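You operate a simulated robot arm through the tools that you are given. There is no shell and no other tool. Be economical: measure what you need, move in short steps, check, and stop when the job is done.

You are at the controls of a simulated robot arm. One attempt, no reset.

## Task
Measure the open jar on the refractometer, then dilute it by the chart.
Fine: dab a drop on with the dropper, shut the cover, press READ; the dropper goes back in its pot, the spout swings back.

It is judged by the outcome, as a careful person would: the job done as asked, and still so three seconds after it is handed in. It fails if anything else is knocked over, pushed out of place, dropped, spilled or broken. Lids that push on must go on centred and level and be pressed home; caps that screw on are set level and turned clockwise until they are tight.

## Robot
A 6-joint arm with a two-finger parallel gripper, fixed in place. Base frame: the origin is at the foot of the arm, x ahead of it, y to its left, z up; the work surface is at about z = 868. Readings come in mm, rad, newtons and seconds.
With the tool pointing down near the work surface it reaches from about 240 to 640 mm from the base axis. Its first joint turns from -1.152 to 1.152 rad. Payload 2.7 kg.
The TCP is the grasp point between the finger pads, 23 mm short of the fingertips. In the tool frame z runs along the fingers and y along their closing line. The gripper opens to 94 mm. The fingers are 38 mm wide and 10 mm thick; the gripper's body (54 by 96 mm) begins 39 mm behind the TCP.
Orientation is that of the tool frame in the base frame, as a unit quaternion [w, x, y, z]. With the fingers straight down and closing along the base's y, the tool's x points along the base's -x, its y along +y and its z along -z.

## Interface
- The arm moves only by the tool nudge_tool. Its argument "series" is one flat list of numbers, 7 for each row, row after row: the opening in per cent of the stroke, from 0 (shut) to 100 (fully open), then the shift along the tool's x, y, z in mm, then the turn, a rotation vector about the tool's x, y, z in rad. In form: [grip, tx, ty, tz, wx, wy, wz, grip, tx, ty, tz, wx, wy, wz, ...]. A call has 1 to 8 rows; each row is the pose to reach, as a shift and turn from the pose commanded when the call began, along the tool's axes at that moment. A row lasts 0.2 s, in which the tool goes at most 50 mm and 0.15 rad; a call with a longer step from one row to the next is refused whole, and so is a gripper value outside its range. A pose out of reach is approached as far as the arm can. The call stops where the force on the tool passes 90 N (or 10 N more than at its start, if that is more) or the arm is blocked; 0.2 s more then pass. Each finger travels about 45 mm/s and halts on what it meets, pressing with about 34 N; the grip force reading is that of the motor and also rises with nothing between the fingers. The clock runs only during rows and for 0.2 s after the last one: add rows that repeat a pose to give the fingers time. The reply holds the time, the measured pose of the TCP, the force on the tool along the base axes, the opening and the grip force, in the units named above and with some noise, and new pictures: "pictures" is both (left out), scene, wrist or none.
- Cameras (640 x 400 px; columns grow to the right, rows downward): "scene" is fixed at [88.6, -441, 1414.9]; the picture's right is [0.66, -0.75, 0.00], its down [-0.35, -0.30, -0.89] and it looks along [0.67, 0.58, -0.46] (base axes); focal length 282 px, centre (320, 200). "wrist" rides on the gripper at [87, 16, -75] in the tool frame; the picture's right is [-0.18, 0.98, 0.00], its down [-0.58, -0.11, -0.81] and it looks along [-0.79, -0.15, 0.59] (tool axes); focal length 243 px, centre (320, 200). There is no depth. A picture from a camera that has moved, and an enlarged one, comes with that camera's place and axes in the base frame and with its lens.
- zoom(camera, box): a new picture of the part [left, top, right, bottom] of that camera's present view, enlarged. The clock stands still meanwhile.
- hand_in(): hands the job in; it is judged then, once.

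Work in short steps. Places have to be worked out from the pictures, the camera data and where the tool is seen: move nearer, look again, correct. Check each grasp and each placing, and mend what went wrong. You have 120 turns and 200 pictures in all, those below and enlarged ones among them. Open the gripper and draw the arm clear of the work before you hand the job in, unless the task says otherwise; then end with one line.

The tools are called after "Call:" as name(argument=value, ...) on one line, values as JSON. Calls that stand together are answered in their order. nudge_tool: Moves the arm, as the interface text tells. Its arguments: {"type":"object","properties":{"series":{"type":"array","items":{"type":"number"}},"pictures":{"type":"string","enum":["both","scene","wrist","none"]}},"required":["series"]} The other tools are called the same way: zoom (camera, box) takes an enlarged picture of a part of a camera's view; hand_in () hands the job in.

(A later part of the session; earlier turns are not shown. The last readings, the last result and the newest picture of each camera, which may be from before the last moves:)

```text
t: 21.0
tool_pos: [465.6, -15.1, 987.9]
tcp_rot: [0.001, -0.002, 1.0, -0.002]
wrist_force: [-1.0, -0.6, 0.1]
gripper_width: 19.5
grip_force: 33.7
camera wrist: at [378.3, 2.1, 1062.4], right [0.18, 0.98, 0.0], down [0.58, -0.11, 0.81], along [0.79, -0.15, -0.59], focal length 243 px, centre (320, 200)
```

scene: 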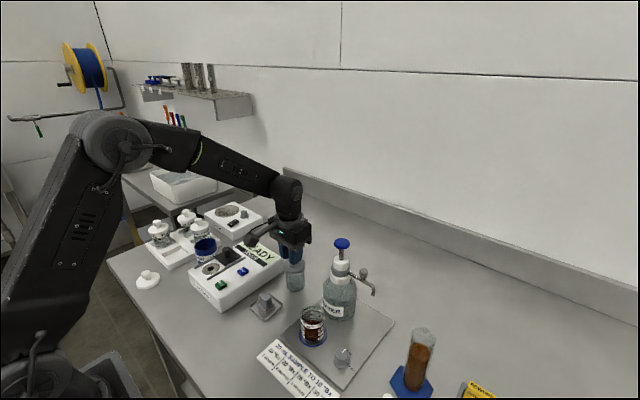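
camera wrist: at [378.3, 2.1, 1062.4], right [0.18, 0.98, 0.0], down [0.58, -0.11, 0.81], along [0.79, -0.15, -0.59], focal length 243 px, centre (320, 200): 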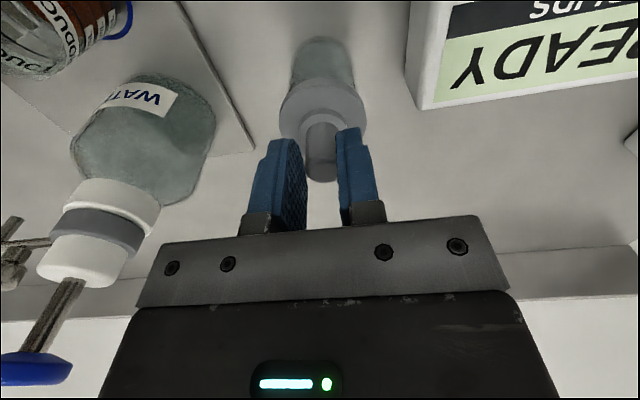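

Regripped with good overlap, new home pose (465,-14.7,988). I'll lift and carry it back over the jar.

Call:
nudge_tool(series=[0, 0, 0, -40, 0, 0, 0, 0, 0, 0, -80, 0, 0, 0, 0, 20, 0, -115, 0, 0, 0, 0, 60, 0, -115, 0, 0, 0, 0, 84, -15, -115, 0, 0, 0, 0, 84, -60, -115, 0, 0, 0, 0, 84, -105, -115, 0, 0, 0, 0, 84, -141, -105, 0, 0, 0])

Call:
zoom(camera="wrist", box=[230, 0, 410, 150])

Call:
zoom(camera="scene", box=[270, 250, 360, 350])

```text
t: 22.8
tool_pos: [378.8, -156.9, 1093.7]
tcp_rot: [0.0, 0.0, 1.0, -0.001]
wrist_force: [1.1, -0.2, -0.4]
gripper_width: 19.5
grip_force: 33.8
camera wrist: at [293.2, -139.3, 1167.4], right [0.18, 0.98, 0.0], down [0.58, -0.11, 0.81], along [0.79, -0.15, -0.59], focal length 243 px, centre (320, 200)
```

scene: 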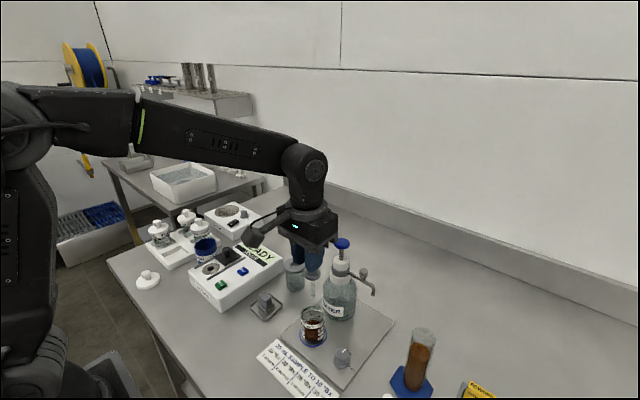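
wrist: 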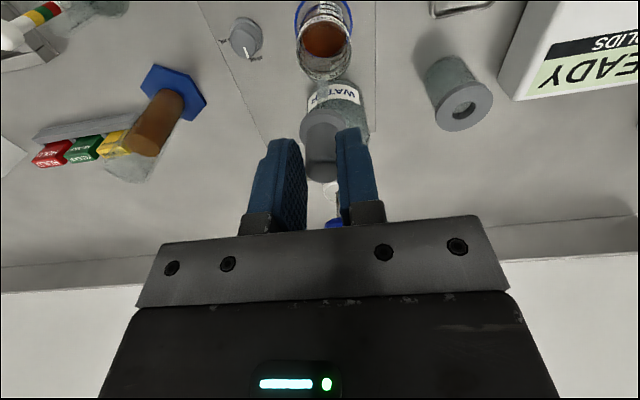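

```text
2.67 times, centred on (320, 75) of wrist
camera zoom: at [293.2, -139.3, 1167.4], right [0.18, 0.98, 0.0], down [0.58, -0.11, 0.81], along [0.79, -0.15, -0.59], focal length 647 px, centre (320, 533)
```

zoom: 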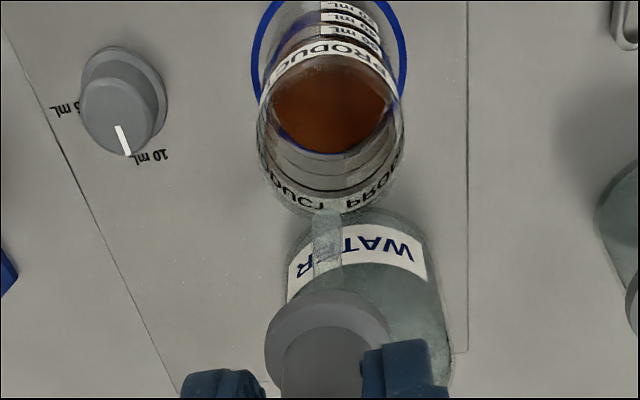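

```text
4.00 times, centred on (315, 300) of scene
camera zoom: at [88.7, -441.0, 1414.9], right [0.66, -0.75, 0.0], down [-0.35, -0.3, -0.89], along [0.67, 0.58, -0.46], focal length 1127 px, centre (340, -200)
```

zoom: 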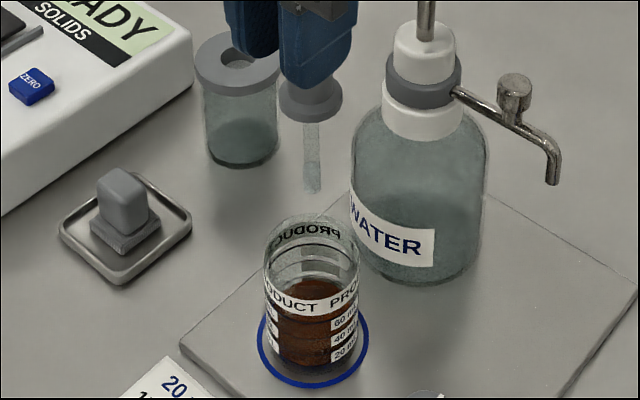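

Slight y correction, then I'll lower straight in to TCP z about 989.

Call:
nudge_tool(series=[0, 0, 1.5, 30, 0, 0, 0, 0, 0, 1.5, 60, 0, 0, 0, 0, 0, 1.5, 80, 0, 0, 0, 0, 0, 1.5, 95, 0, 0, 0, 0, 0, 1.5, 104, 0, 0, 0, 0, 0, 1.5, 104, 0, 0, 0], pictures="none")

Call:
zoom(camera="wrist", box=[260, 20, 380, 140])

Call:
zoom(camera="scene", box=[285, 285, 345, 350])

```text
t: 24.2
tool_pos: [380.9, -155.4, 990.0]
tcp_rot: [0.001, -0.001, 1.0, -0.001]
wrist_force: [0.7, 0.3, -0.7]
gripper_width: 19.3
grip_force: 34.3
```

```text
3.33 times, centred on (320, 80) of wrist
camera zoom: at [294.0, -137.7, 1063.2], right [0.18, 0.98, 0.0], down [0.58, -0.11, 0.81], along [0.79, -0.15, -0.59], focal length 809 px, centre (320, 600)
```

zoom: 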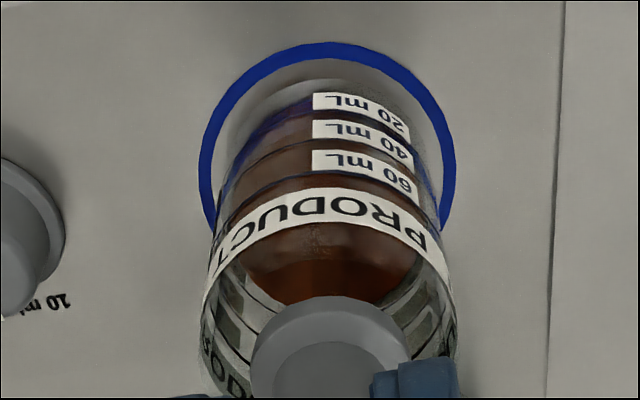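

```text
6.15 times, centred on (315, 318) of scene
camera zoom: at [88.6, -441.0, 1414.9], right [0.66, -0.75, 0.0], down [-0.35, -0.3, -0.89], along [0.67, 0.58, -0.46], focal length 1734 px, centre (351, -523)
```

zoom: 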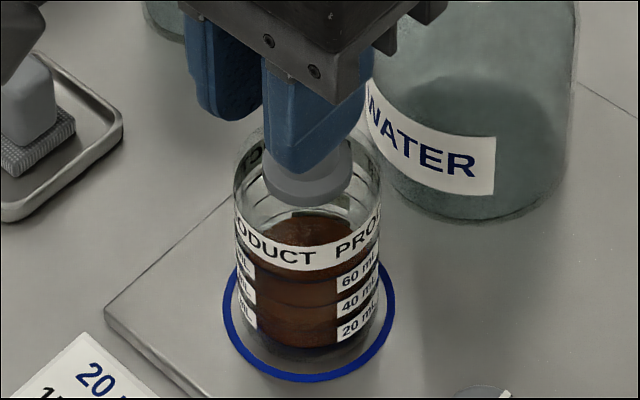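

The stem now goes into the liquid. I'll hold briefly, lift, and look at the tip.

Call:
nudge_tool(series=[0, 0, 0, 0, 0, 0, 0, 0, 0, 0, -20, 0, 0, 0, 0, 0, 0, -60, 0, 0, 0, 0, 0, 0, -105, 0, 0, 0], pictures="none")

Call:
zoom(camera="scene", box=[285, 255, 345, 355])

Call:
zoom(camera="wrist", box=[270, 0, 380, 120])

```text
t: 25.2
tool_pos: [380.4, -154.3, 1096.5]
tcp_rot: [0.002, -0.001, 1.0, 0.0]
wrist_force: [0.0, -0.1, 0.3]
gripper_width: 19.8
grip_force: 34.1
```

```text
4.00 times, centred on (315, 305) of scene
camera zoom: at [88.6, -441.0, 1414.9], right [0.66, -0.75, 0.0], down [-0.35, -0.3, -0.89], along [0.67, 0.58, -0.46], focal length 1127 px, centre (340, -220)
```

zoom: 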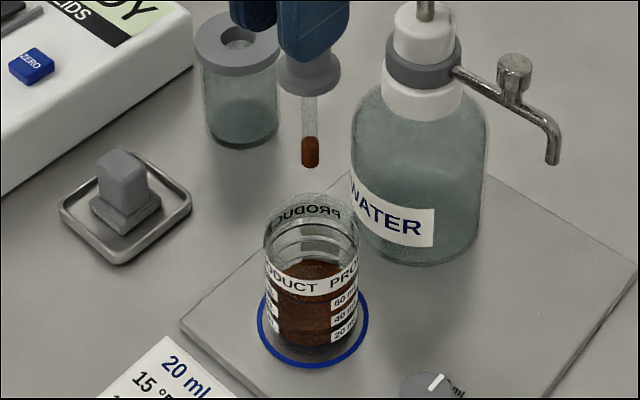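

```text
3.33 times, centred on (325, 60) of wrist
camera zoom: at [294.0, -137.4, 1169.5], right [0.18, 0.98, 0.0], down [0.58, -0.11, 0.81], along [0.79, -0.15, -0.59], focal length 809 px, centre (303, 667)
```

zoom: 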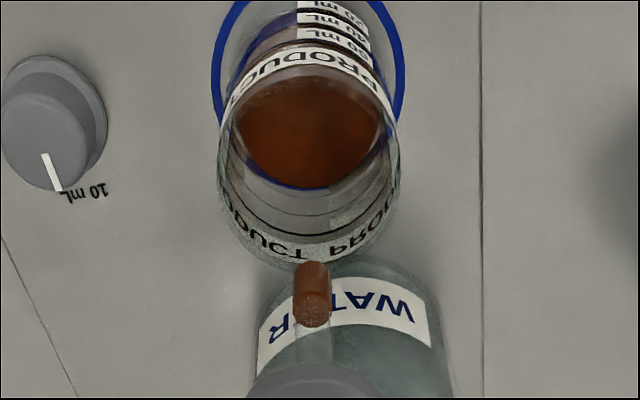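

The dropper now holds brown sample. I'll carry it to above the measuring plate.

Call:
nudge_tool(series=[0, 8, 40, 0, 0, 0, 0, 0, 16, 85, 0, 0, 0, 0, 0, 24, 130, 0, 0, 0, 0, 0, 32, 175, 0, 0, 0, 0, 0, 38, 220, 0, 0, 0, 0, 0, 44, 262, 0, 0, 0, 0, 0, 44, 296, 0, 0, 0, 0, 0, 44, 314, 0, 0, 0, 0])

Call:
zoom(camera="wrist", box=[250, 0, 400, 150])

Call:
zoom(camera="scene", box=[170, 210, 280, 310])

```text
t: 27.0
tool_pos: [337.1, 159.6, 1093.8]
tcp_rot: [0.002, 0.0, 1.0, -0.001]
wrist_force: [0.5, 0.4, -1.3]
gripper_width: 19.3
grip_force: 33.9
camera wrist: at [249.7, 177.5, 1168.0], right [0.18, 0.98, 0.0], down [0.58, -0.11, 0.81], along [0.79, -0.15, -0.59], focal length 243 px, centre (320, 200)
```

scene: 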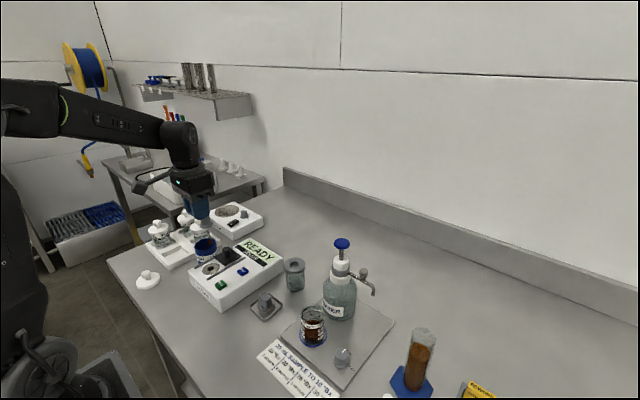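
wrist: 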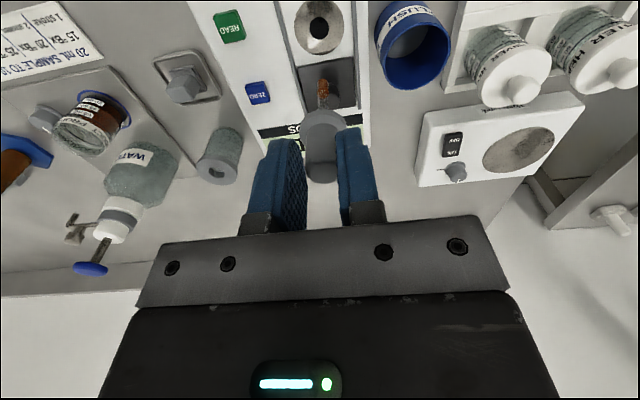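

```text
2.67 times, centred on (325, 75) of wrist
camera zoom: at [249.7, 177.5, 1168.0], right [0.18, 0.98, 0.0], down [0.58, -0.11, 0.81], along [0.79, -0.15, -0.59], focal length 647 px, centre (307, 533)
```

zoom: 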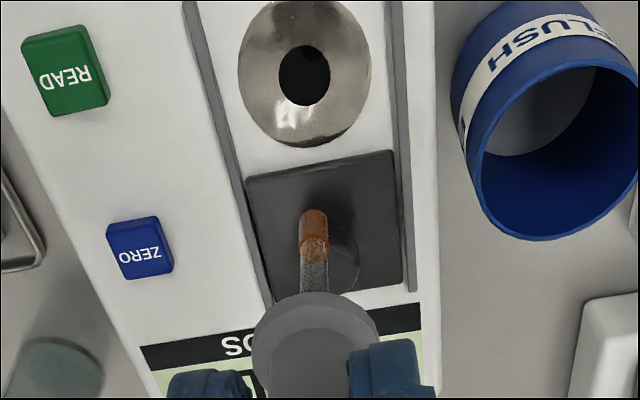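

```text
4.00 times, centred on (225, 260) of scene
camera zoom: at [88.6, -441.0, 1414.9], right [0.66, -0.75, 0.0], down [-0.35, -0.3, -0.89], along [0.67, 0.58, -0.46], focal length 1127 px, centre (700, -40)
```

zoom: 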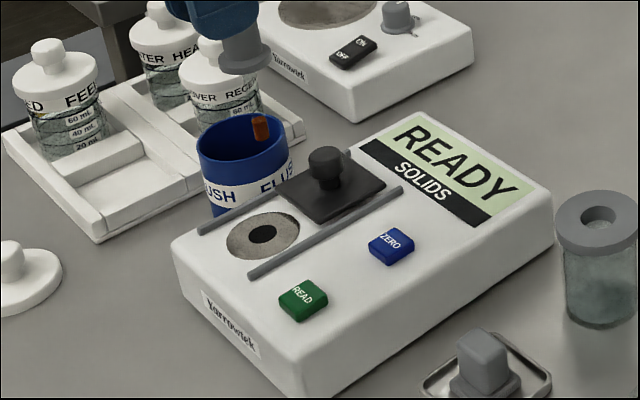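

The plate centre is 2–3 mm to the -y/-x side of the tip. I'll correct and lower to about 12 mm above the plate.

Call:
nudge_tool(series=[0, 2, -2.5, 30, 0, 0, 0, 0, 2, -2.5, 58, 0, 0, 0, 0, 2, -2.5, 75, 0, 0, 0], pictures="none")

Call:
zoom(camera="wrist", box=[250, 0, 400, 150])

Call:
zoom(camera="scene", box=[180, 225, 250, 295])

```text
t: 27.8
tool_pos: [334.4, 158.3, 1021.4]
tcp_rot: [0.006, -0.001, 1.0, 0.001]
wrist_force: [-3.8, -0.4, 31.9]
gripper_width: 20.4
grip_force: 33.9
```

```text
2.67 times, centred on (325, 75) of wrist
camera zoom: at [248.0, 174.9, 1095.5], right [0.18, 0.98, 0.01], down [0.57, -0.11, 0.81], along [0.8, -0.14, -0.58], focal length 647 px, centre (307, 533)
```

zoom: 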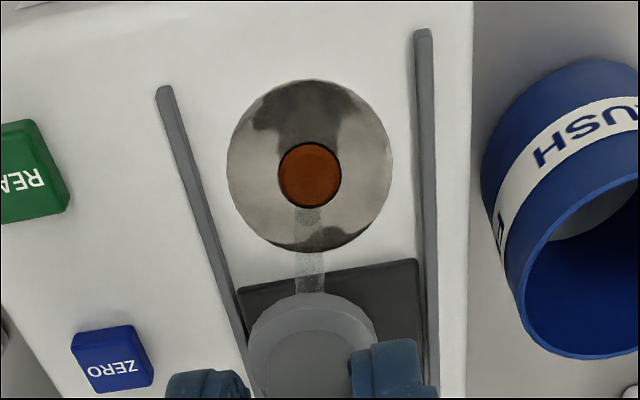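

```text
5.71 times, centred on (215, 260) of scene
camera zoom: at [88.2, -441.2, 1414.9], right [0.66, -0.75, 0.0], down [-0.35, -0.3, -0.89], along [0.67, 0.58, -0.46], focal length 1611 px, centre (920, -143)
```

zoom: 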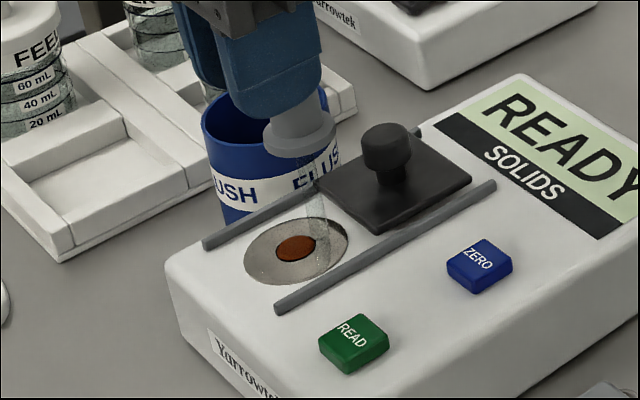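

The drop is on the plate. The tip touched a little hard (32 N). I'll rise straight up and check the dropper.

Call:
nudge_tool(series=[0, 0, 0, -10, 0, 0, 0, 0, 0, 0, -40, 0, 0, 0, 0, 0, 0, -76, 0, 0, 0], pictures="wrist")

Call:
zoom(camera="scene", box=[160, 160, 280, 310])

Call:
zoom(camera="wrist", box=[250, 0, 400, 220])

```text
t: 28.6
tool_pos: [335.4, 157.4, 1094.7]
tcp_rot: [0.0, 0.0, 1.0, -0.001]
wrist_force: [-0.3, -0.1, -0.3]
gripper_width: 20.0
grip_force: 34.1
camera wrist: at [247.7, 173.5, 1169.2], right [0.18, 0.98, 0.0], down [0.58, -0.11, 0.81], along [0.79, -0.15, -0.59], focal length 243 px, centre (320, 200)
```

wrist: 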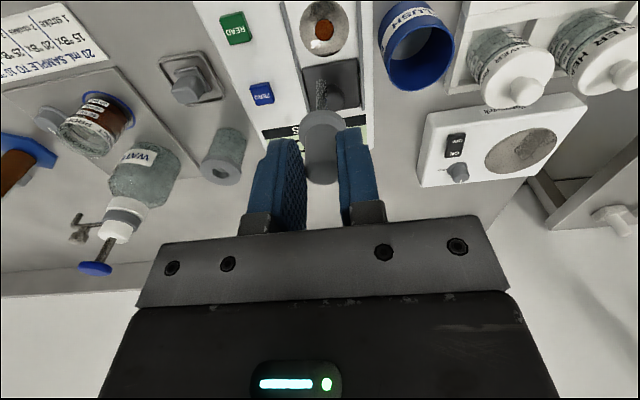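

```text
2.67 times, centred on (220, 235) of scene
camera zoom: at [88.6, -441.0, 1414.9], right [0.66, -0.75, 0.0], down [-0.35, -0.3, -0.89], along [0.67, 0.58, -0.46], focal length 752 px, centre (587, 107)
```

zoom: 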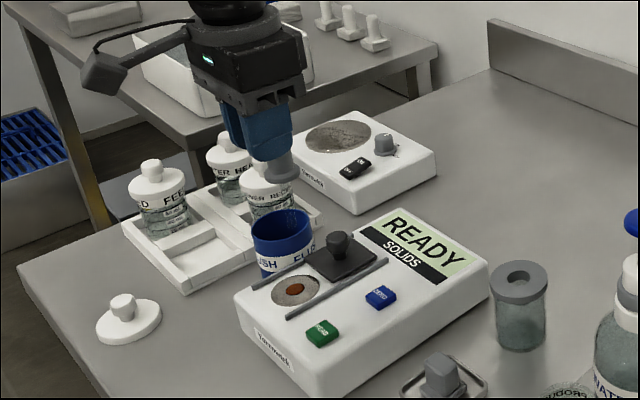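

```text
1.82 times, centred on (325, 110) of wrist
camera zoom: at [247.7, 173.5, 1169.2], right [0.18, 0.98, 0.0], down [0.58, -0.11, 0.81], along [0.79, -0.15, -0.59], focal length 441 px, centre (311, 364)
```

zoom: 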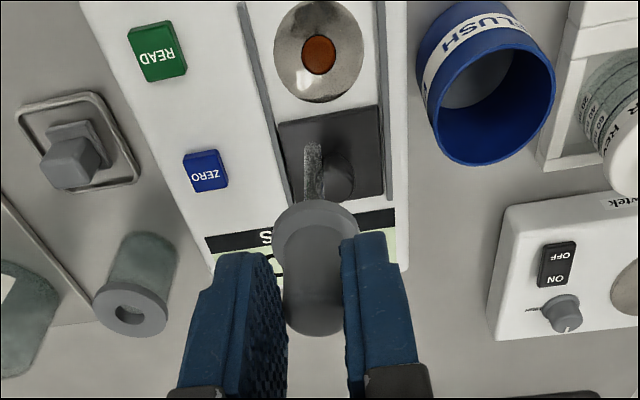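

The drop is visible on the plate and the dropper is still straight. I'll take it back over its pot.

Call:
nudge_tool(series=[0, -26, -34, 0, 0, 0, 0, 0, -52, -68, 0, 0, 0, 0, 0, -78, -102, 0, 0, 0, 0, 0, -104, -137, 0, 0, 0, 0, 0, -120, -160, 0, 0, 0, 0, 0, -129.5, -172, 0, 0, 0, 0, 0, -129.5, -172, 0, 0, 0, 0], pictures="none")

Call:
zoom(camera="wrist", box=[250, 0, 390, 150])

Call:
zoom(camera="scene", box=[240, 180, 350, 310])

```text
t: 30.2
tool_pos: [462.9, -15.3, 1095.7]
tcp_rot: [0.0, -0.001, 1.0, -0.001]
wrist_force: [-0.7, -0.3, 0.1]
gripper_width: 19.6
grip_force: 34.1
```

```text
2.67 times, centred on (320, 75) of wrist
camera zoom: at [376.6, 1.5, 1169.3], right [0.18, 0.98, 0.0], down [0.58, -0.11, 0.81], along [0.79, -0.15, -0.59], focal length 647 px, centre (320, 533)
```

zoom: 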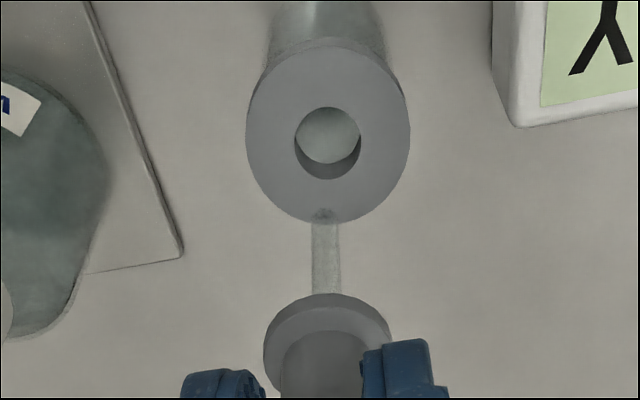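

```text
3.08 times, centred on (295, 245) of scene
camera zoom: at [88.6, -441.0, 1414.9], right [0.66, -0.75, 0.0], down [-0.35, -0.3, -0.89], along [0.67, 0.58, -0.46], focal length 867 px, centre (397, 62)
```

zoom: 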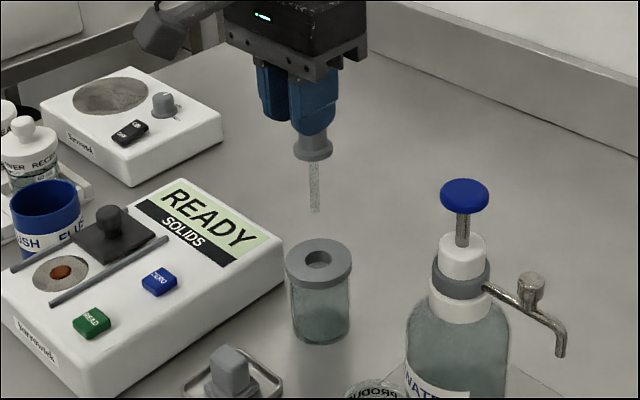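

Very slightly off in y (about 1 mm). I'll correct and lower into the pot, stopping partway to check.

Call:
nudge_tool(series=[0, -1.2, 1.2, 20, 0, 0, 0, 0, -1.2, 1.2, 45, 0, 0, 0, 0, -1.2, 1.2, 65, 0, 0, 0], pictures="none")

Call:
zoom(camera="wrist", box=[250, 20, 390, 170])

Call:
zoom(camera="scene", box=[260, 220, 330, 300])

```text
t: 31.0
tool_pos: [465.3, -13.8, 1030.2]
tcp_rot: [0.002, -0.001, 1.0, -0.001]
wrist_force: [-0.8, -0.8, 0.0]
gripper_width: 19.3
grip_force: 33.7
```

```text
2.67 times, centred on (320, 95) of wrist
camera zoom: at [377.8, 2.7, 1103.9], right [0.18, 0.98, 0.0], down [0.58, -0.11, 0.81], along [0.79, -0.15, -0.59], focal length 647 px, centre (320, 480)
```

zoom: 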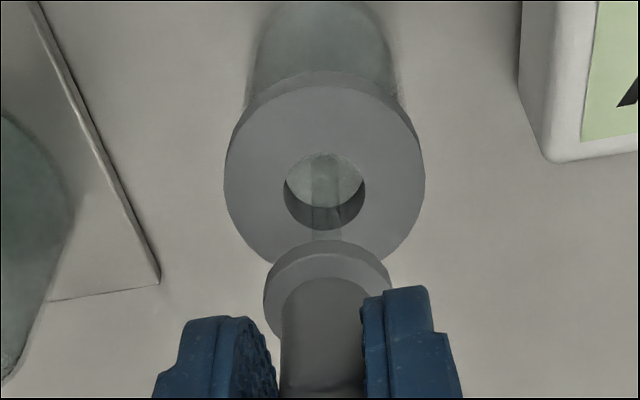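

```text
5.00 times, centred on (295, 260) of scene
camera zoom: at [88.7, -441.0, 1414.9], right [0.66, -0.75, 0.0], down [-0.35, -0.3, -0.89], along [0.67, 0.58, -0.46], focal length 1409 px, centre (445, -100)
```

zoom: 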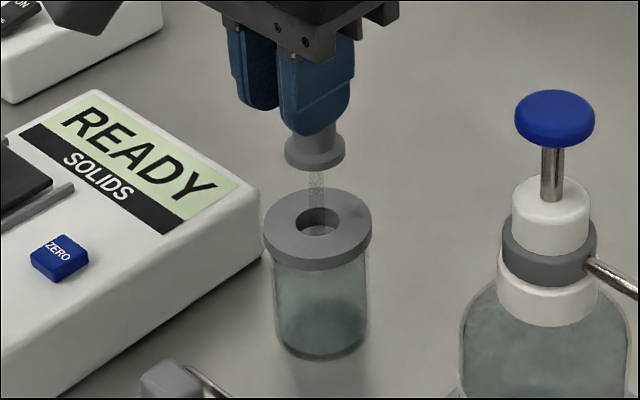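

The stem is in the hole and centred. I'll lower until seated and then release.

Call:
nudge_tool(series=[0, 0, 0, 20, 0, 0, 0, 0, 0, 0, 34, 0, 0, 0, 0, 0, 0, 40, 0, 0, 0, 0, 0, 0, 42, 0, 0, 0], pictures="wrist")

Call:
zoom(camera="scene", box=[260, 220, 330, 300])

```text
t: 32.0
tool_pos: [465.0, -13.8, 989.2]
tcp_rot: [0.001, -0.001, 1.0, -0.001]
wrist_force: [0.3, -0.2, 0.3]
gripper_width: 19.7
grip_force: 33.4
camera wrist: at [378.4, 3.4, 1062.2], right [0.18, 0.98, 0.0], down [0.58, -0.11, 0.81], along [0.79, -0.15, -0.59], focal length 243 px, centre (320, 200)
```

wrist: 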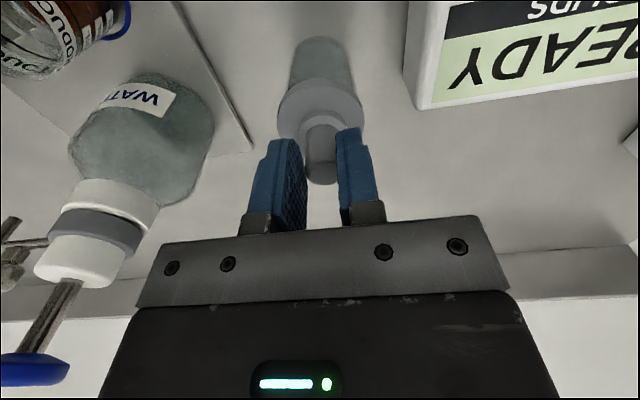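

```text
5.00 times, centred on (295, 260) of scene
camera zoom: at [88.6, -441.0, 1414.9], right [0.66, -0.75, 0.0], down [-0.35, -0.3, -0.89], along [0.67, 0.58, -0.46], focal length 1409 px, centre (445, -100)
```

zoom: 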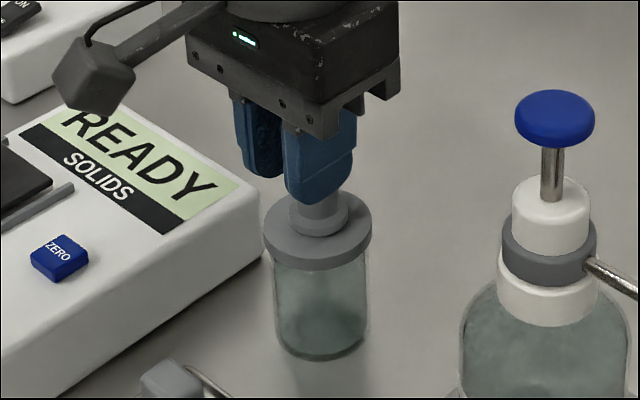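

Nearly seated. I'll go 2 mm lower and release, then rise.

Call:
nudge_tool(series=[0, 0, 0, 1, 0, 0, 0, 0, 0, 0, 2, 0, 0, 0, 38, 0, 0, 2, 0, 0, 0, 38, 0, 0, 2, 0, 0, 0, 38, 0, 0, -20, 0, 0, 0, 38, 0, 0, -60, 0, 0, 0, 38, 0, 0, -100, 0, 0, 0])

Call:
zoom(camera="scene", box=[180, 220, 330, 310])

```text
t: 33.6
tool_pos: [465.5, -14.3, 1089.6]
tcp_rot: [0.0, -0.001, 1.0, -0.001]
wrist_force: [-0.7, 0.6, 1.0]
gripper_width: 35.7
grip_force: 0.0
camera wrist: at [378.3, 2.8, 1163.6], right [0.18, 0.98, 0.0], down [0.58, -0.11, 0.81], along [0.79, -0.15, -0.59], focal length 243 px, centre (320, 200)
```

scene: 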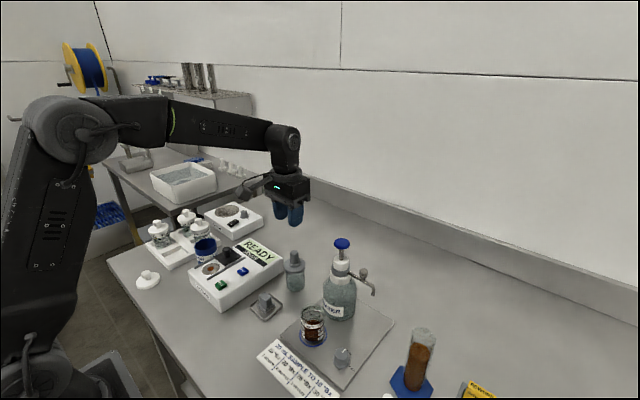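
wrist: 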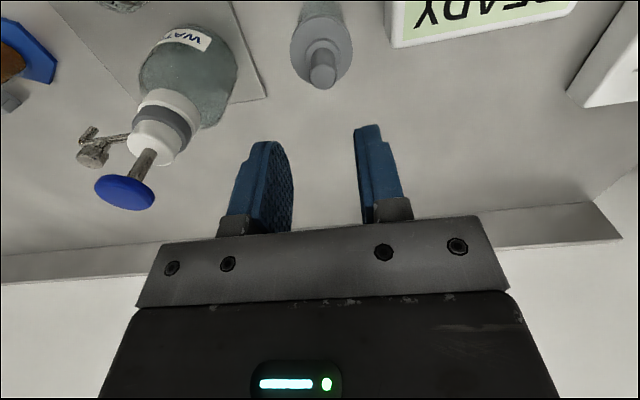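

```text
4.27 times, centred on (255, 265) of scene
camera zoom: at [88.6, -441.0, 1414.9], right [0.66, -0.75, 0.0], down [-0.35, -0.3, -0.89], along [0.67, 0.58, -0.46], focal length 1203 px, centre (597, -77)
```

zoom: 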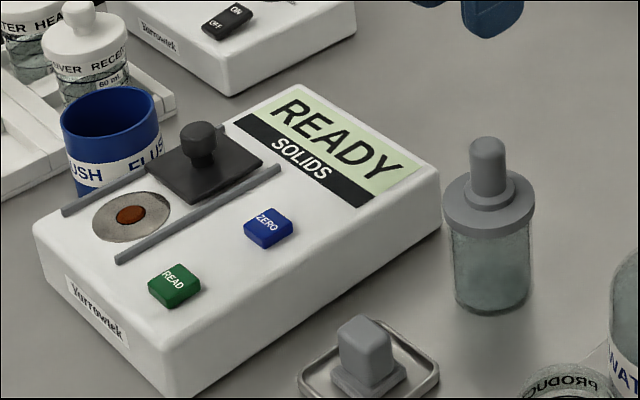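

The dropper is back in its pot. Next I'll go to the cover knob at (392.5,161).

Call:
nudge_tool(series=[40, 15, 45, 0, 0, 0, 0, 40, 35, 90, 0, 0, 0, 0, 40, 55, 133, 0, 0, 0, 0, 40, 73, 175, 10, 0, 0, 0, 40, 73, 175, 50, 0, 0, 0, 40, 73, 175, 90, 0, 0, 0], pictures="wrist")

```text
t: 35.0
tool_pos: [391.7, 162.4, 998.6]
tcp_rot: [0.002, 0.0, 1.0, 0.0]
wrist_force: [0.0, 0.2, -0.4]
gripper_width: 37.8
grip_force: 0.1
camera wrist: at [305.3, 178.1, 1072.7], right [0.18, 0.98, 0.0], down [0.58, -0.11, 0.81], along [0.79, -0.15, -0.59], focal length 243 px, centre (320, 200)
```

wrist: 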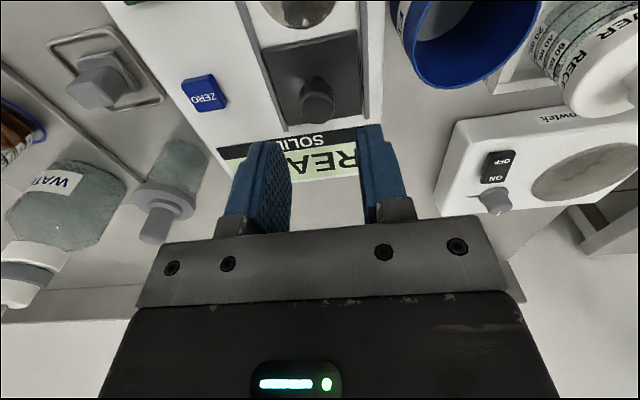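

Aligned over the knob. I'll descend to z about 946, grip it, and slide the cover back by 52 mm.

Call:
nudge_tool(series=[40, -1, -1, 25, 0, 0, 0, 40, -1, -1, 45, 0, 0, 0, 40, -1, -1, 52, 0, 0, 0, 10, -1, -1, 52, 0, 0, 0, 10, -1, -1, 52, 0, 0, 0, 10, -1, -1, 52, 0, 0, 0], pictures="none")

Call:
nudge_tool(series=[10, 12, 0, 0, 0, 0, 0, 10, 24, 0, 0, 0, 0, 0, 10, 36, 0, 0, 0, 0, 0, 10, 46, 0, 0, 0, 0, 0, 10, 52, 0, 0, 0, 0, 0])

```text
t: 36.4
tool_pos: [394.4, 159.9, 946.0]
tcp_rot: [0.0, -0.001, 1.0, -0.001]
wrist_force: [0.4, 2.1, -2.8]
gripper_width: 20.8
grip_force: 45.5
```

```text
t: 37.6
tool_pos: [341.9, 160.8, 946.3]
tcp_rot: [0.002, 0.0, 1.0, -0.001]
wrist_force: [-0.8, -4.2, 4.5]
gripper_width: 20.9
grip_force: 44.9
camera wrist: at [254.2, 177.0, 1020.3], right [0.18, 0.98, 0.0], down [0.58, -0.11, 0.81], along [0.79, -0.15, -0.59], focal length 243 px, centre (320, 200)
```

scene: 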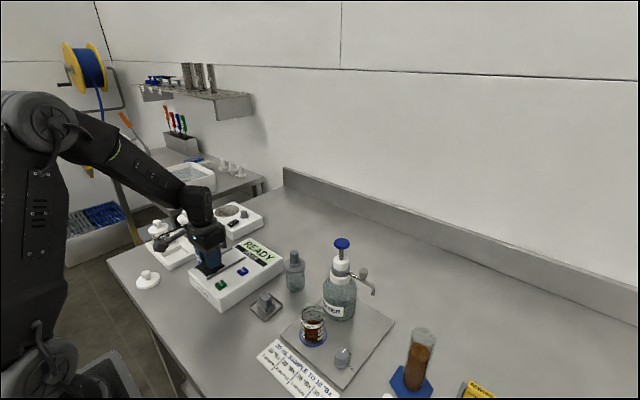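
wrist: 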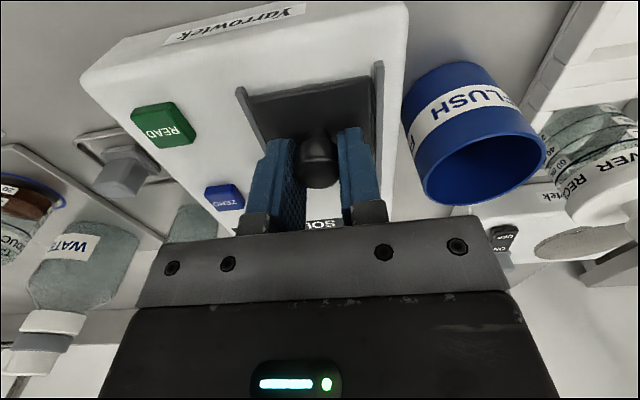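

The cover is back. I'll nudge 2 mm more to be sure, release, and rise.

Call:
nudge_tool(series=[10, 2.5, 0, 0, 0, 0, 0, 10, 2.5, 0, 0, 0, 0, 0, 40, 1, 0, 0, 0, 0, 0, 40, 1, 0, -1, 0, 0, 0, 40, 1, 0, -30, 0, 0, 0, 0, 1, -30, -70, 0, 0, 0, 0, 15, -70, -70, 0, 0, 0, 0, 20, -79, -60, 0, 0, 0])

Call:
zoom(camera="scene", box=[170, 225, 290, 315])

```text
t: 39.4
tool_pos: [321.7, 81.1, 1006.9]
tcp_rot: [0.001, -0.001, 1.0, -0.001]
wrist_force: [-0.4, 0.6, 0.4]
gripper_width: 0.0
grip_force: 33.7
camera wrist: at [234.3, 98.0, 1080.5], right [0.18, 0.98, 0.0], down [0.58, -0.11, 0.81], along [0.79, -0.15, -0.59], focal length 243 px, centre (320, 200)
```

scene: 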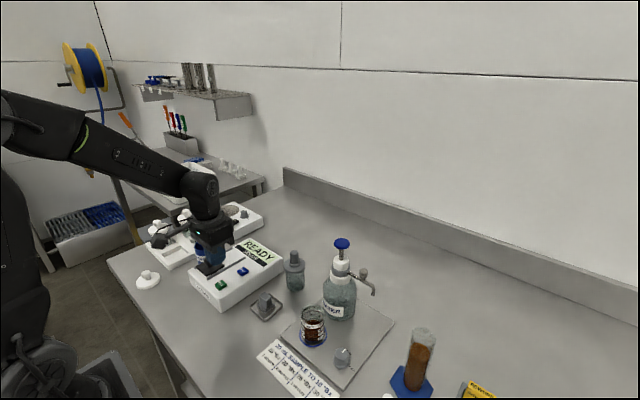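
wrist: 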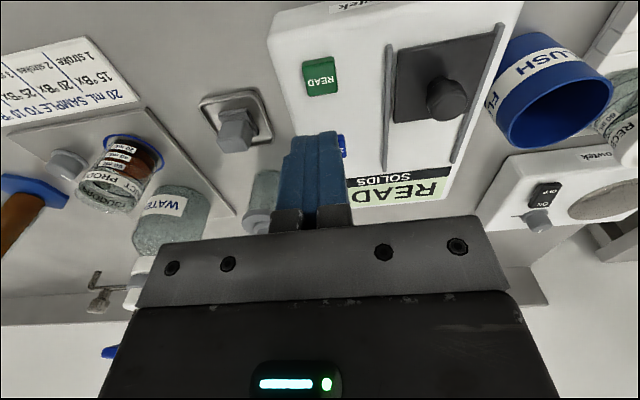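

```text
4.44 times, centred on (230, 270) of scene
camera zoom: at [88.6, -441.0, 1414.9], right [0.66, -0.75, 0.0], down [-0.35, -0.3, -0.89], along [0.67, 0.58, -0.46], focal length 1253 px, centre (720, -111)
```

zoom: 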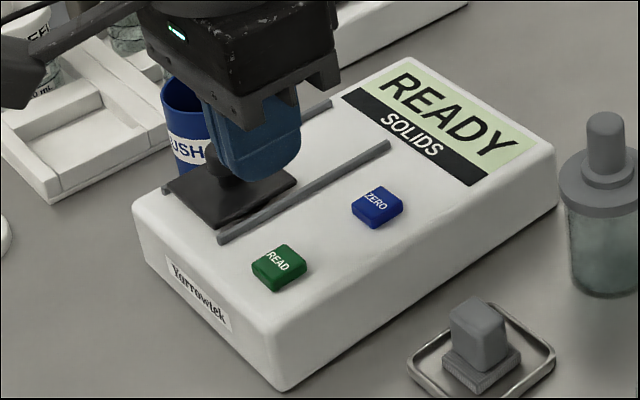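

The button is at about (317,81.6). I'll descend with closed fingers toward it.

Call:
nudge_tool(series=[0, 4, 0.5, 30, 0, 0, 0, 0, 4, 0.5, 50, 0, 0, 0, 0, 4, 0.5, 60, 0, 0, 0, 0, 4, 0.5, 65, 0, 0, 0])

Call:
zoom(camera="scene", box=[170, 225, 290, 315])

```text
t: 40.4
tool_pos: [316.3, 81.5, 941.2]
tcp_rot: [0.002, -0.001, 1.0, -0.001]
wrist_force: [-0.3, 0.6, 0.5]
gripper_width: 0.0
grip_force: 34.1
camera wrist: at [230.3, 98.3, 1015.2], right [0.18, 0.98, 0.0], down [0.58, -0.11, 0.81], along [0.79, -0.15, -0.59], focal length 243 px, centre (320, 200)
```

scene: 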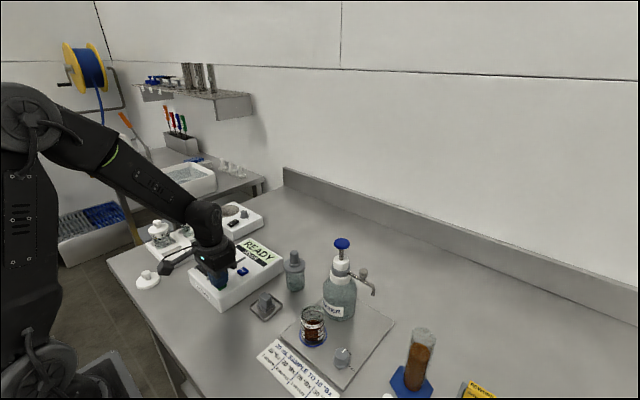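
wrist: 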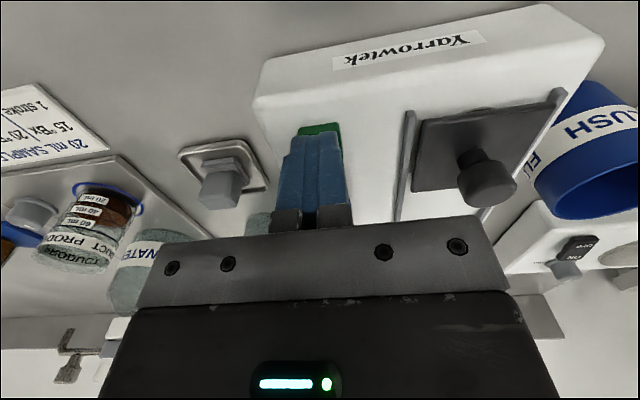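

```text
4.44 times, centred on (230, 270) of scene
camera zoom: at [88.6, -441.0, 1414.9], right [0.66, -0.75, 0.0], down [-0.35, -0.3, -0.89], along [0.67, 0.58, -0.46], focal length 1253 px, centre (720, -111)
```

zoom: 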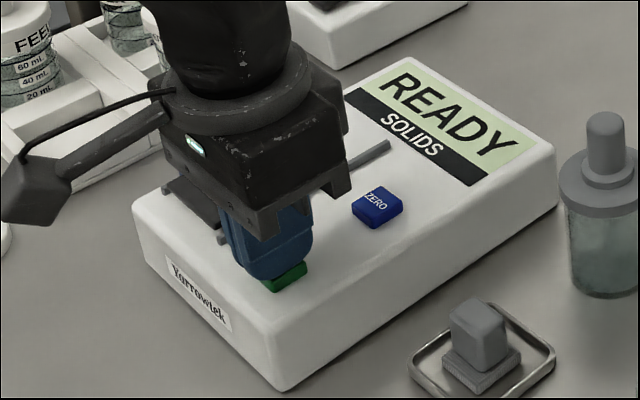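

The fingertips hover just over the button. I'll press down gently.

Call:
nudge_tool(series=[0, 1, 0, 2, 0, 0, 0, 0, 1, 0, 4, 0, 0, 0, 0, 1, 0, 5, 0, 0, 0], pictures="none")

Call:
zoom(camera="scene", box=[170, 225, 290, 315])

```text
t: 41.2
tool_pos: [316.9, 82.0, 936.8]
tcp_rot: [0.001, -0.001, 1.0, 0.0]
wrist_force: [-0.8, 1.5, 6.1]
gripper_width: 0.0
grip_force: 34.5
```

```text
4.44 times, centred on (230, 270) of scene
camera zoom: at [88.6, -441.0, 1414.9], right [0.66, -0.75, 0.0], down [-0.35, -0.3, -0.89], along [0.67, 0.58, -0.46], focal length 1253 px, centre (720, -111)
```

zoom: 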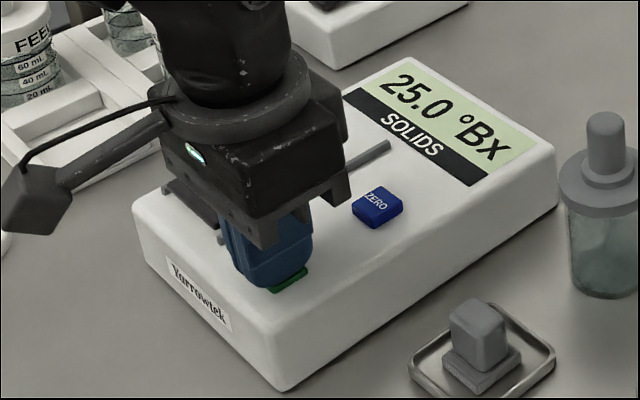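

It reads 25.0 °Bx, which the chart gives as 3 strokes per 20 mL. I'll rise off the button, but first use this low view to check the jar's fill level.

Call:
zoom(camera="wrist", box=[20, 150, 160, 290])

```text
2.86 times, centred on (90, 220) of wrist
camera zoom: at [229.4, 98.5, 1010.2], right [0.18, 0.98, 0.0], down [0.58, -0.11, 0.81], along [0.79, -0.15, -0.59], focal length 693 px, centre (977, 143)
```

zoom: 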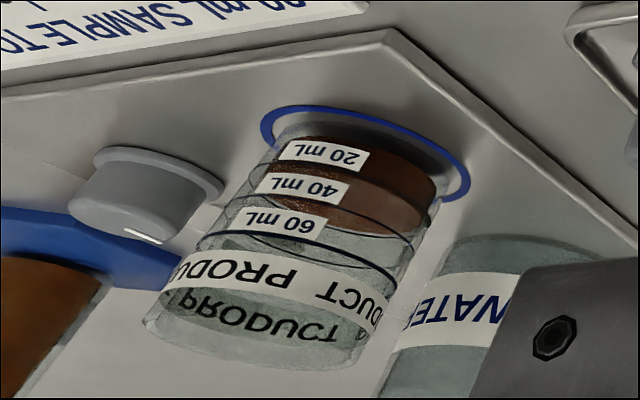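

Call:
zoom(camera="wrist", box=[65, 170, 125, 220])

```text
8.00 times, centred on (95, 195) of wrist
camera zoom: at [229.4, 98.5, 1010.2], right [0.18, 0.98, 0.0], down [0.58, -0.11, 0.81], along [0.79, -0.15, -0.59], focal length 1941 px, centre (2120, 240)
```

zoom: 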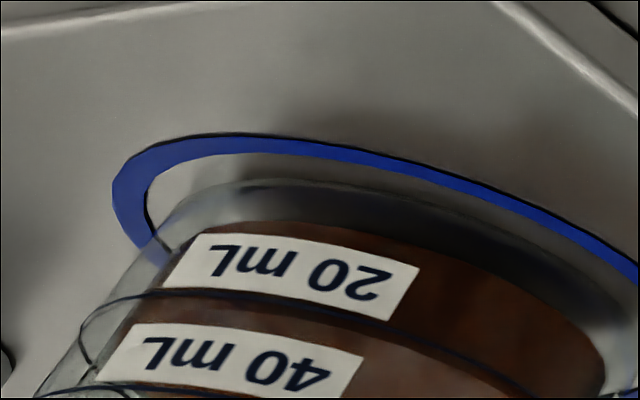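

The level sits exactly at the 20 mL line, so 3 strokes at the 10 mL setting. I'll rise and move to view the pump, spout and knob.

Call:
nudge_tool(series=[0, 0, 0, -40, 0, 0, 0, 30, 0, -10, -85, 0, 0, 0, 60, -10, -40, -120, 0, 0, 0, 80, -25, -80, -140, 0, 0, 0, 100, -40, -120, -160, 0, 0, 0, 100, -55, -160, -175, 0, 0, 0, 100, -70, -205, -183, 0, 0, 0, 100, -83, -250, -183, 0, 0, 0], pictures="none")

Call:
nudge_tool(series=[100, 0, -22, 0, 0, 0, 0])

Call:
zoom(camera="scene", box=[180, 220, 290, 310])

```text
t: 43.0
tool_pos: [398.7, -169.5, 1119.8]
tcp_rot: [0.001, -0.001, 1.0, -0.001]
wrist_force: [-0.1, -0.7, 0.3]
gripper_width: 94.2
grip_force: 0.0
```

```text
t: 43.4
tool_pos: [397.9, -190.9, 1120.3]
tcp_rot: [0.001, -0.001, 1.0, 0.0]
wrist_force: [0.1, -0.5, -0.8]
gripper_width: 94.1
grip_force: 0.0
camera wrist: at [312.0, -174.0, 1193.9], right [0.18, 0.98, 0.0], down [0.58, -0.11, 0.81], along [0.79, -0.15, -0.59], focal length 243 px, centre (320, 200)
```

scene: 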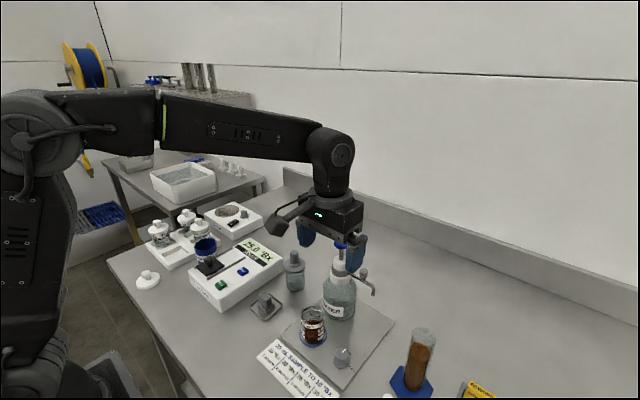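
wrist: 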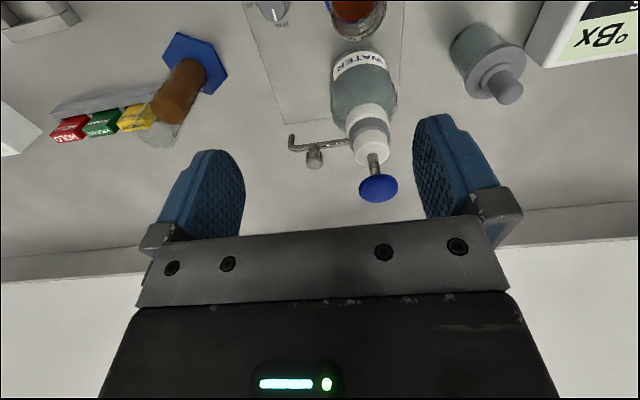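

```text
4.44 times, centred on (235, 265) of scene
camera zoom: at [88.7, -441.0, 1414.9], right [0.66, -0.75, 0.0], down [-0.35, -0.3, -0.89], along [0.67, 0.58, -0.46], focal length 1253 px, centre (698, -89)
```

zoom: 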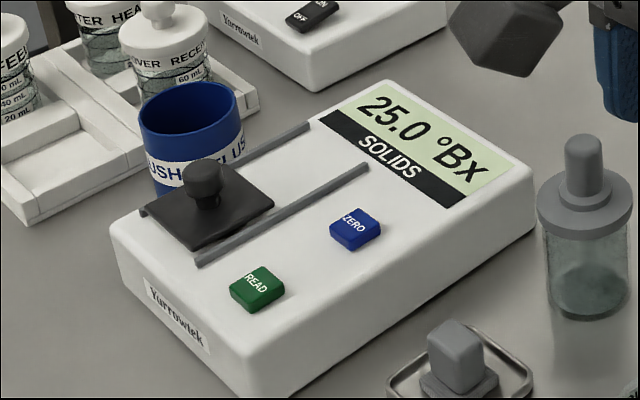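

The display holds 25.0 °Bx with the cover shut. Now I'll enlarge the pump and the dose knob.

Call:
zoom(camera="wrist", box=[240, 0, 420, 210])

Call:
zoom(camera="scene", box=[310, 230, 390, 320])

```text
1.90 times, centred on (330, 105) of wrist
camera zoom: at [312.0, -174.0, 1193.9], right [0.18, 0.98, 0.0], down [0.58, -0.11, 0.81], along [0.79, -0.15, -0.59], focal length 462 px, centre (301, 381)
```

zoom: 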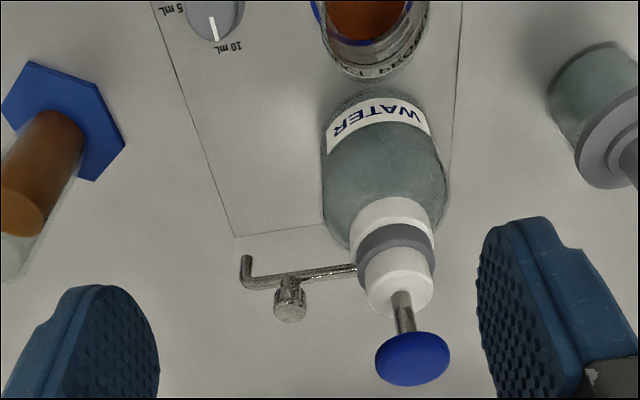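

```text
4.44 times, centred on (350, 275) of scene
camera zoom: at [88.7, -441.0, 1414.9], right [0.66, -0.75, 0.0], down [-0.35, -0.3, -0.89], along [0.67, 0.58, -0.46], focal length 1253 px, centre (187, -133)
```

zoom: 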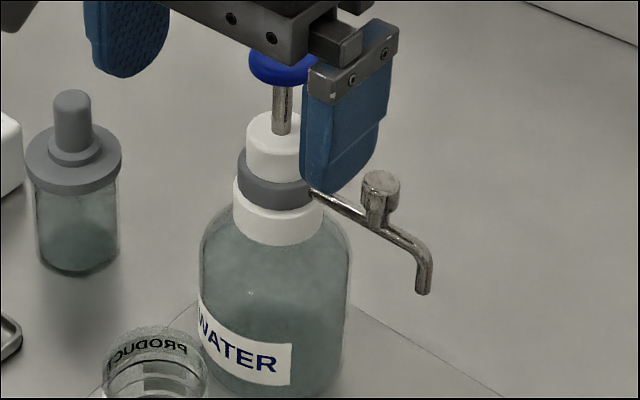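

The bottle axis works out about (478,-153). The spout's handle post is about (482,-213), near z 1015, with the tip about 86 mm from the axis. I'll grip the post tangentially, so I rotate the tool 90° while moving above it.

Call:
nudge_tool(series=[80, -10, -3, 0, 0, 0, -0.15, 60, -20, -6, 0, 0, 0, -0.3, 50, -30, -9, 0, 0, 0, -0.45, 45, -42, -12, 0, 0, 0, -0.6, 45, -53, -15, 0, 0, 0, -0.75, 45, -64, -18, 0, 0, 0, -0.9, 45, -74, -20, 0, 0, 0, -1.05, 45, -84, -24, 0, 0, 0, -1.2], pictures="none")

Call:
nudge_tool(series=[45, 0, 0, 0, 0, 0, -0.13, 45, 0, 0, 0, 0, 0, -0.26, 45, 0, 0, 0, 0, 0, -0.371, 45, 0, 0, 10, 0, 0, -0.371])

Call:
zoom(camera="wrist", box=[220, 0, 420, 220])

```text
t: 45.2
tool_pos: [482.1, -213.4, 1120.6]
tcp_rot: [0.001, -0.567, 0.824, 0.0]
wrist_force: [0.0, 1.0, -0.4]
gripper_width: 42.6
grip_force: 0.0
```

```text
t: 46.2
tool_pos: [482.2, -215.0, 1109.6]
tcp_rot: [-0.001, 0.709, -0.706, 0.002]
wrist_force: [0.9, -0.6, 0.2]
gripper_width: 42.5
grip_force: 0.0
camera wrist: at [466.9, -300.0, 1184.5], right [-0.98, 0.18, 0.0], down [0.1, 0.58, 0.81], along [0.15, 0.79, -0.59], focal length 243 px, centre (320, 200)
```

scene: 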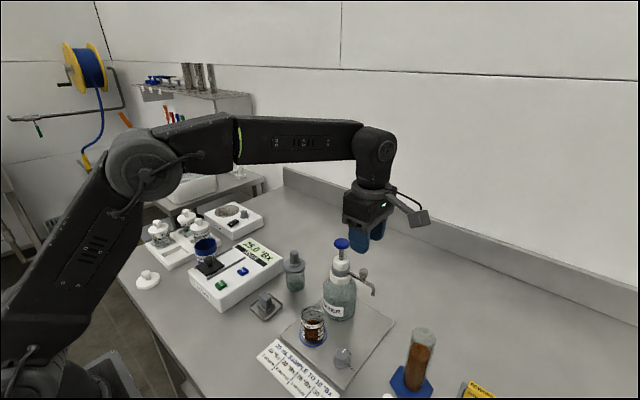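
wrist: 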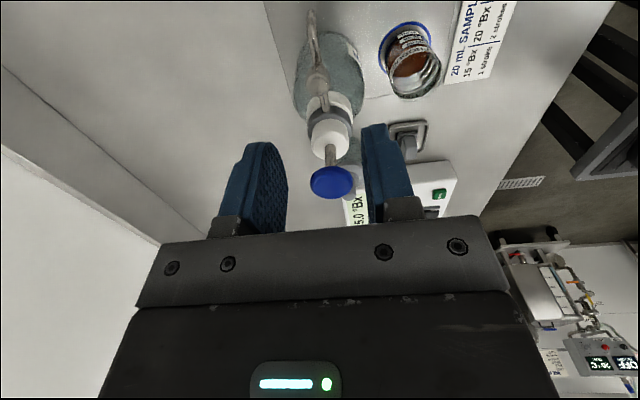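

```text
1.82 times, centred on (320, 110) of wrist
camera zoom: at [466.9, -300.0, 1184.5], right [-0.98, 0.18, 0.0], down [0.1, 0.58, 0.81], along [0.15, 0.79, -0.59], focal length 441 px, centre (320, 364)
```

zoom: 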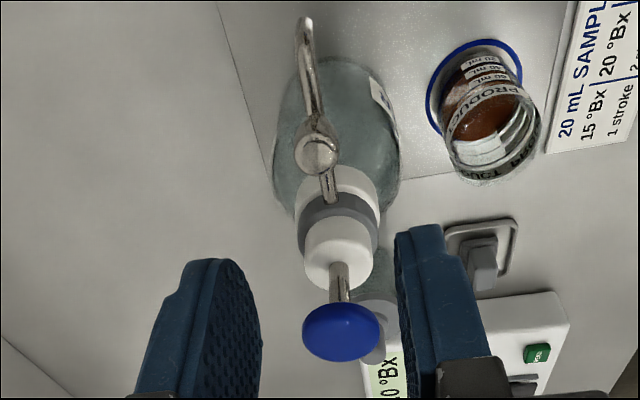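

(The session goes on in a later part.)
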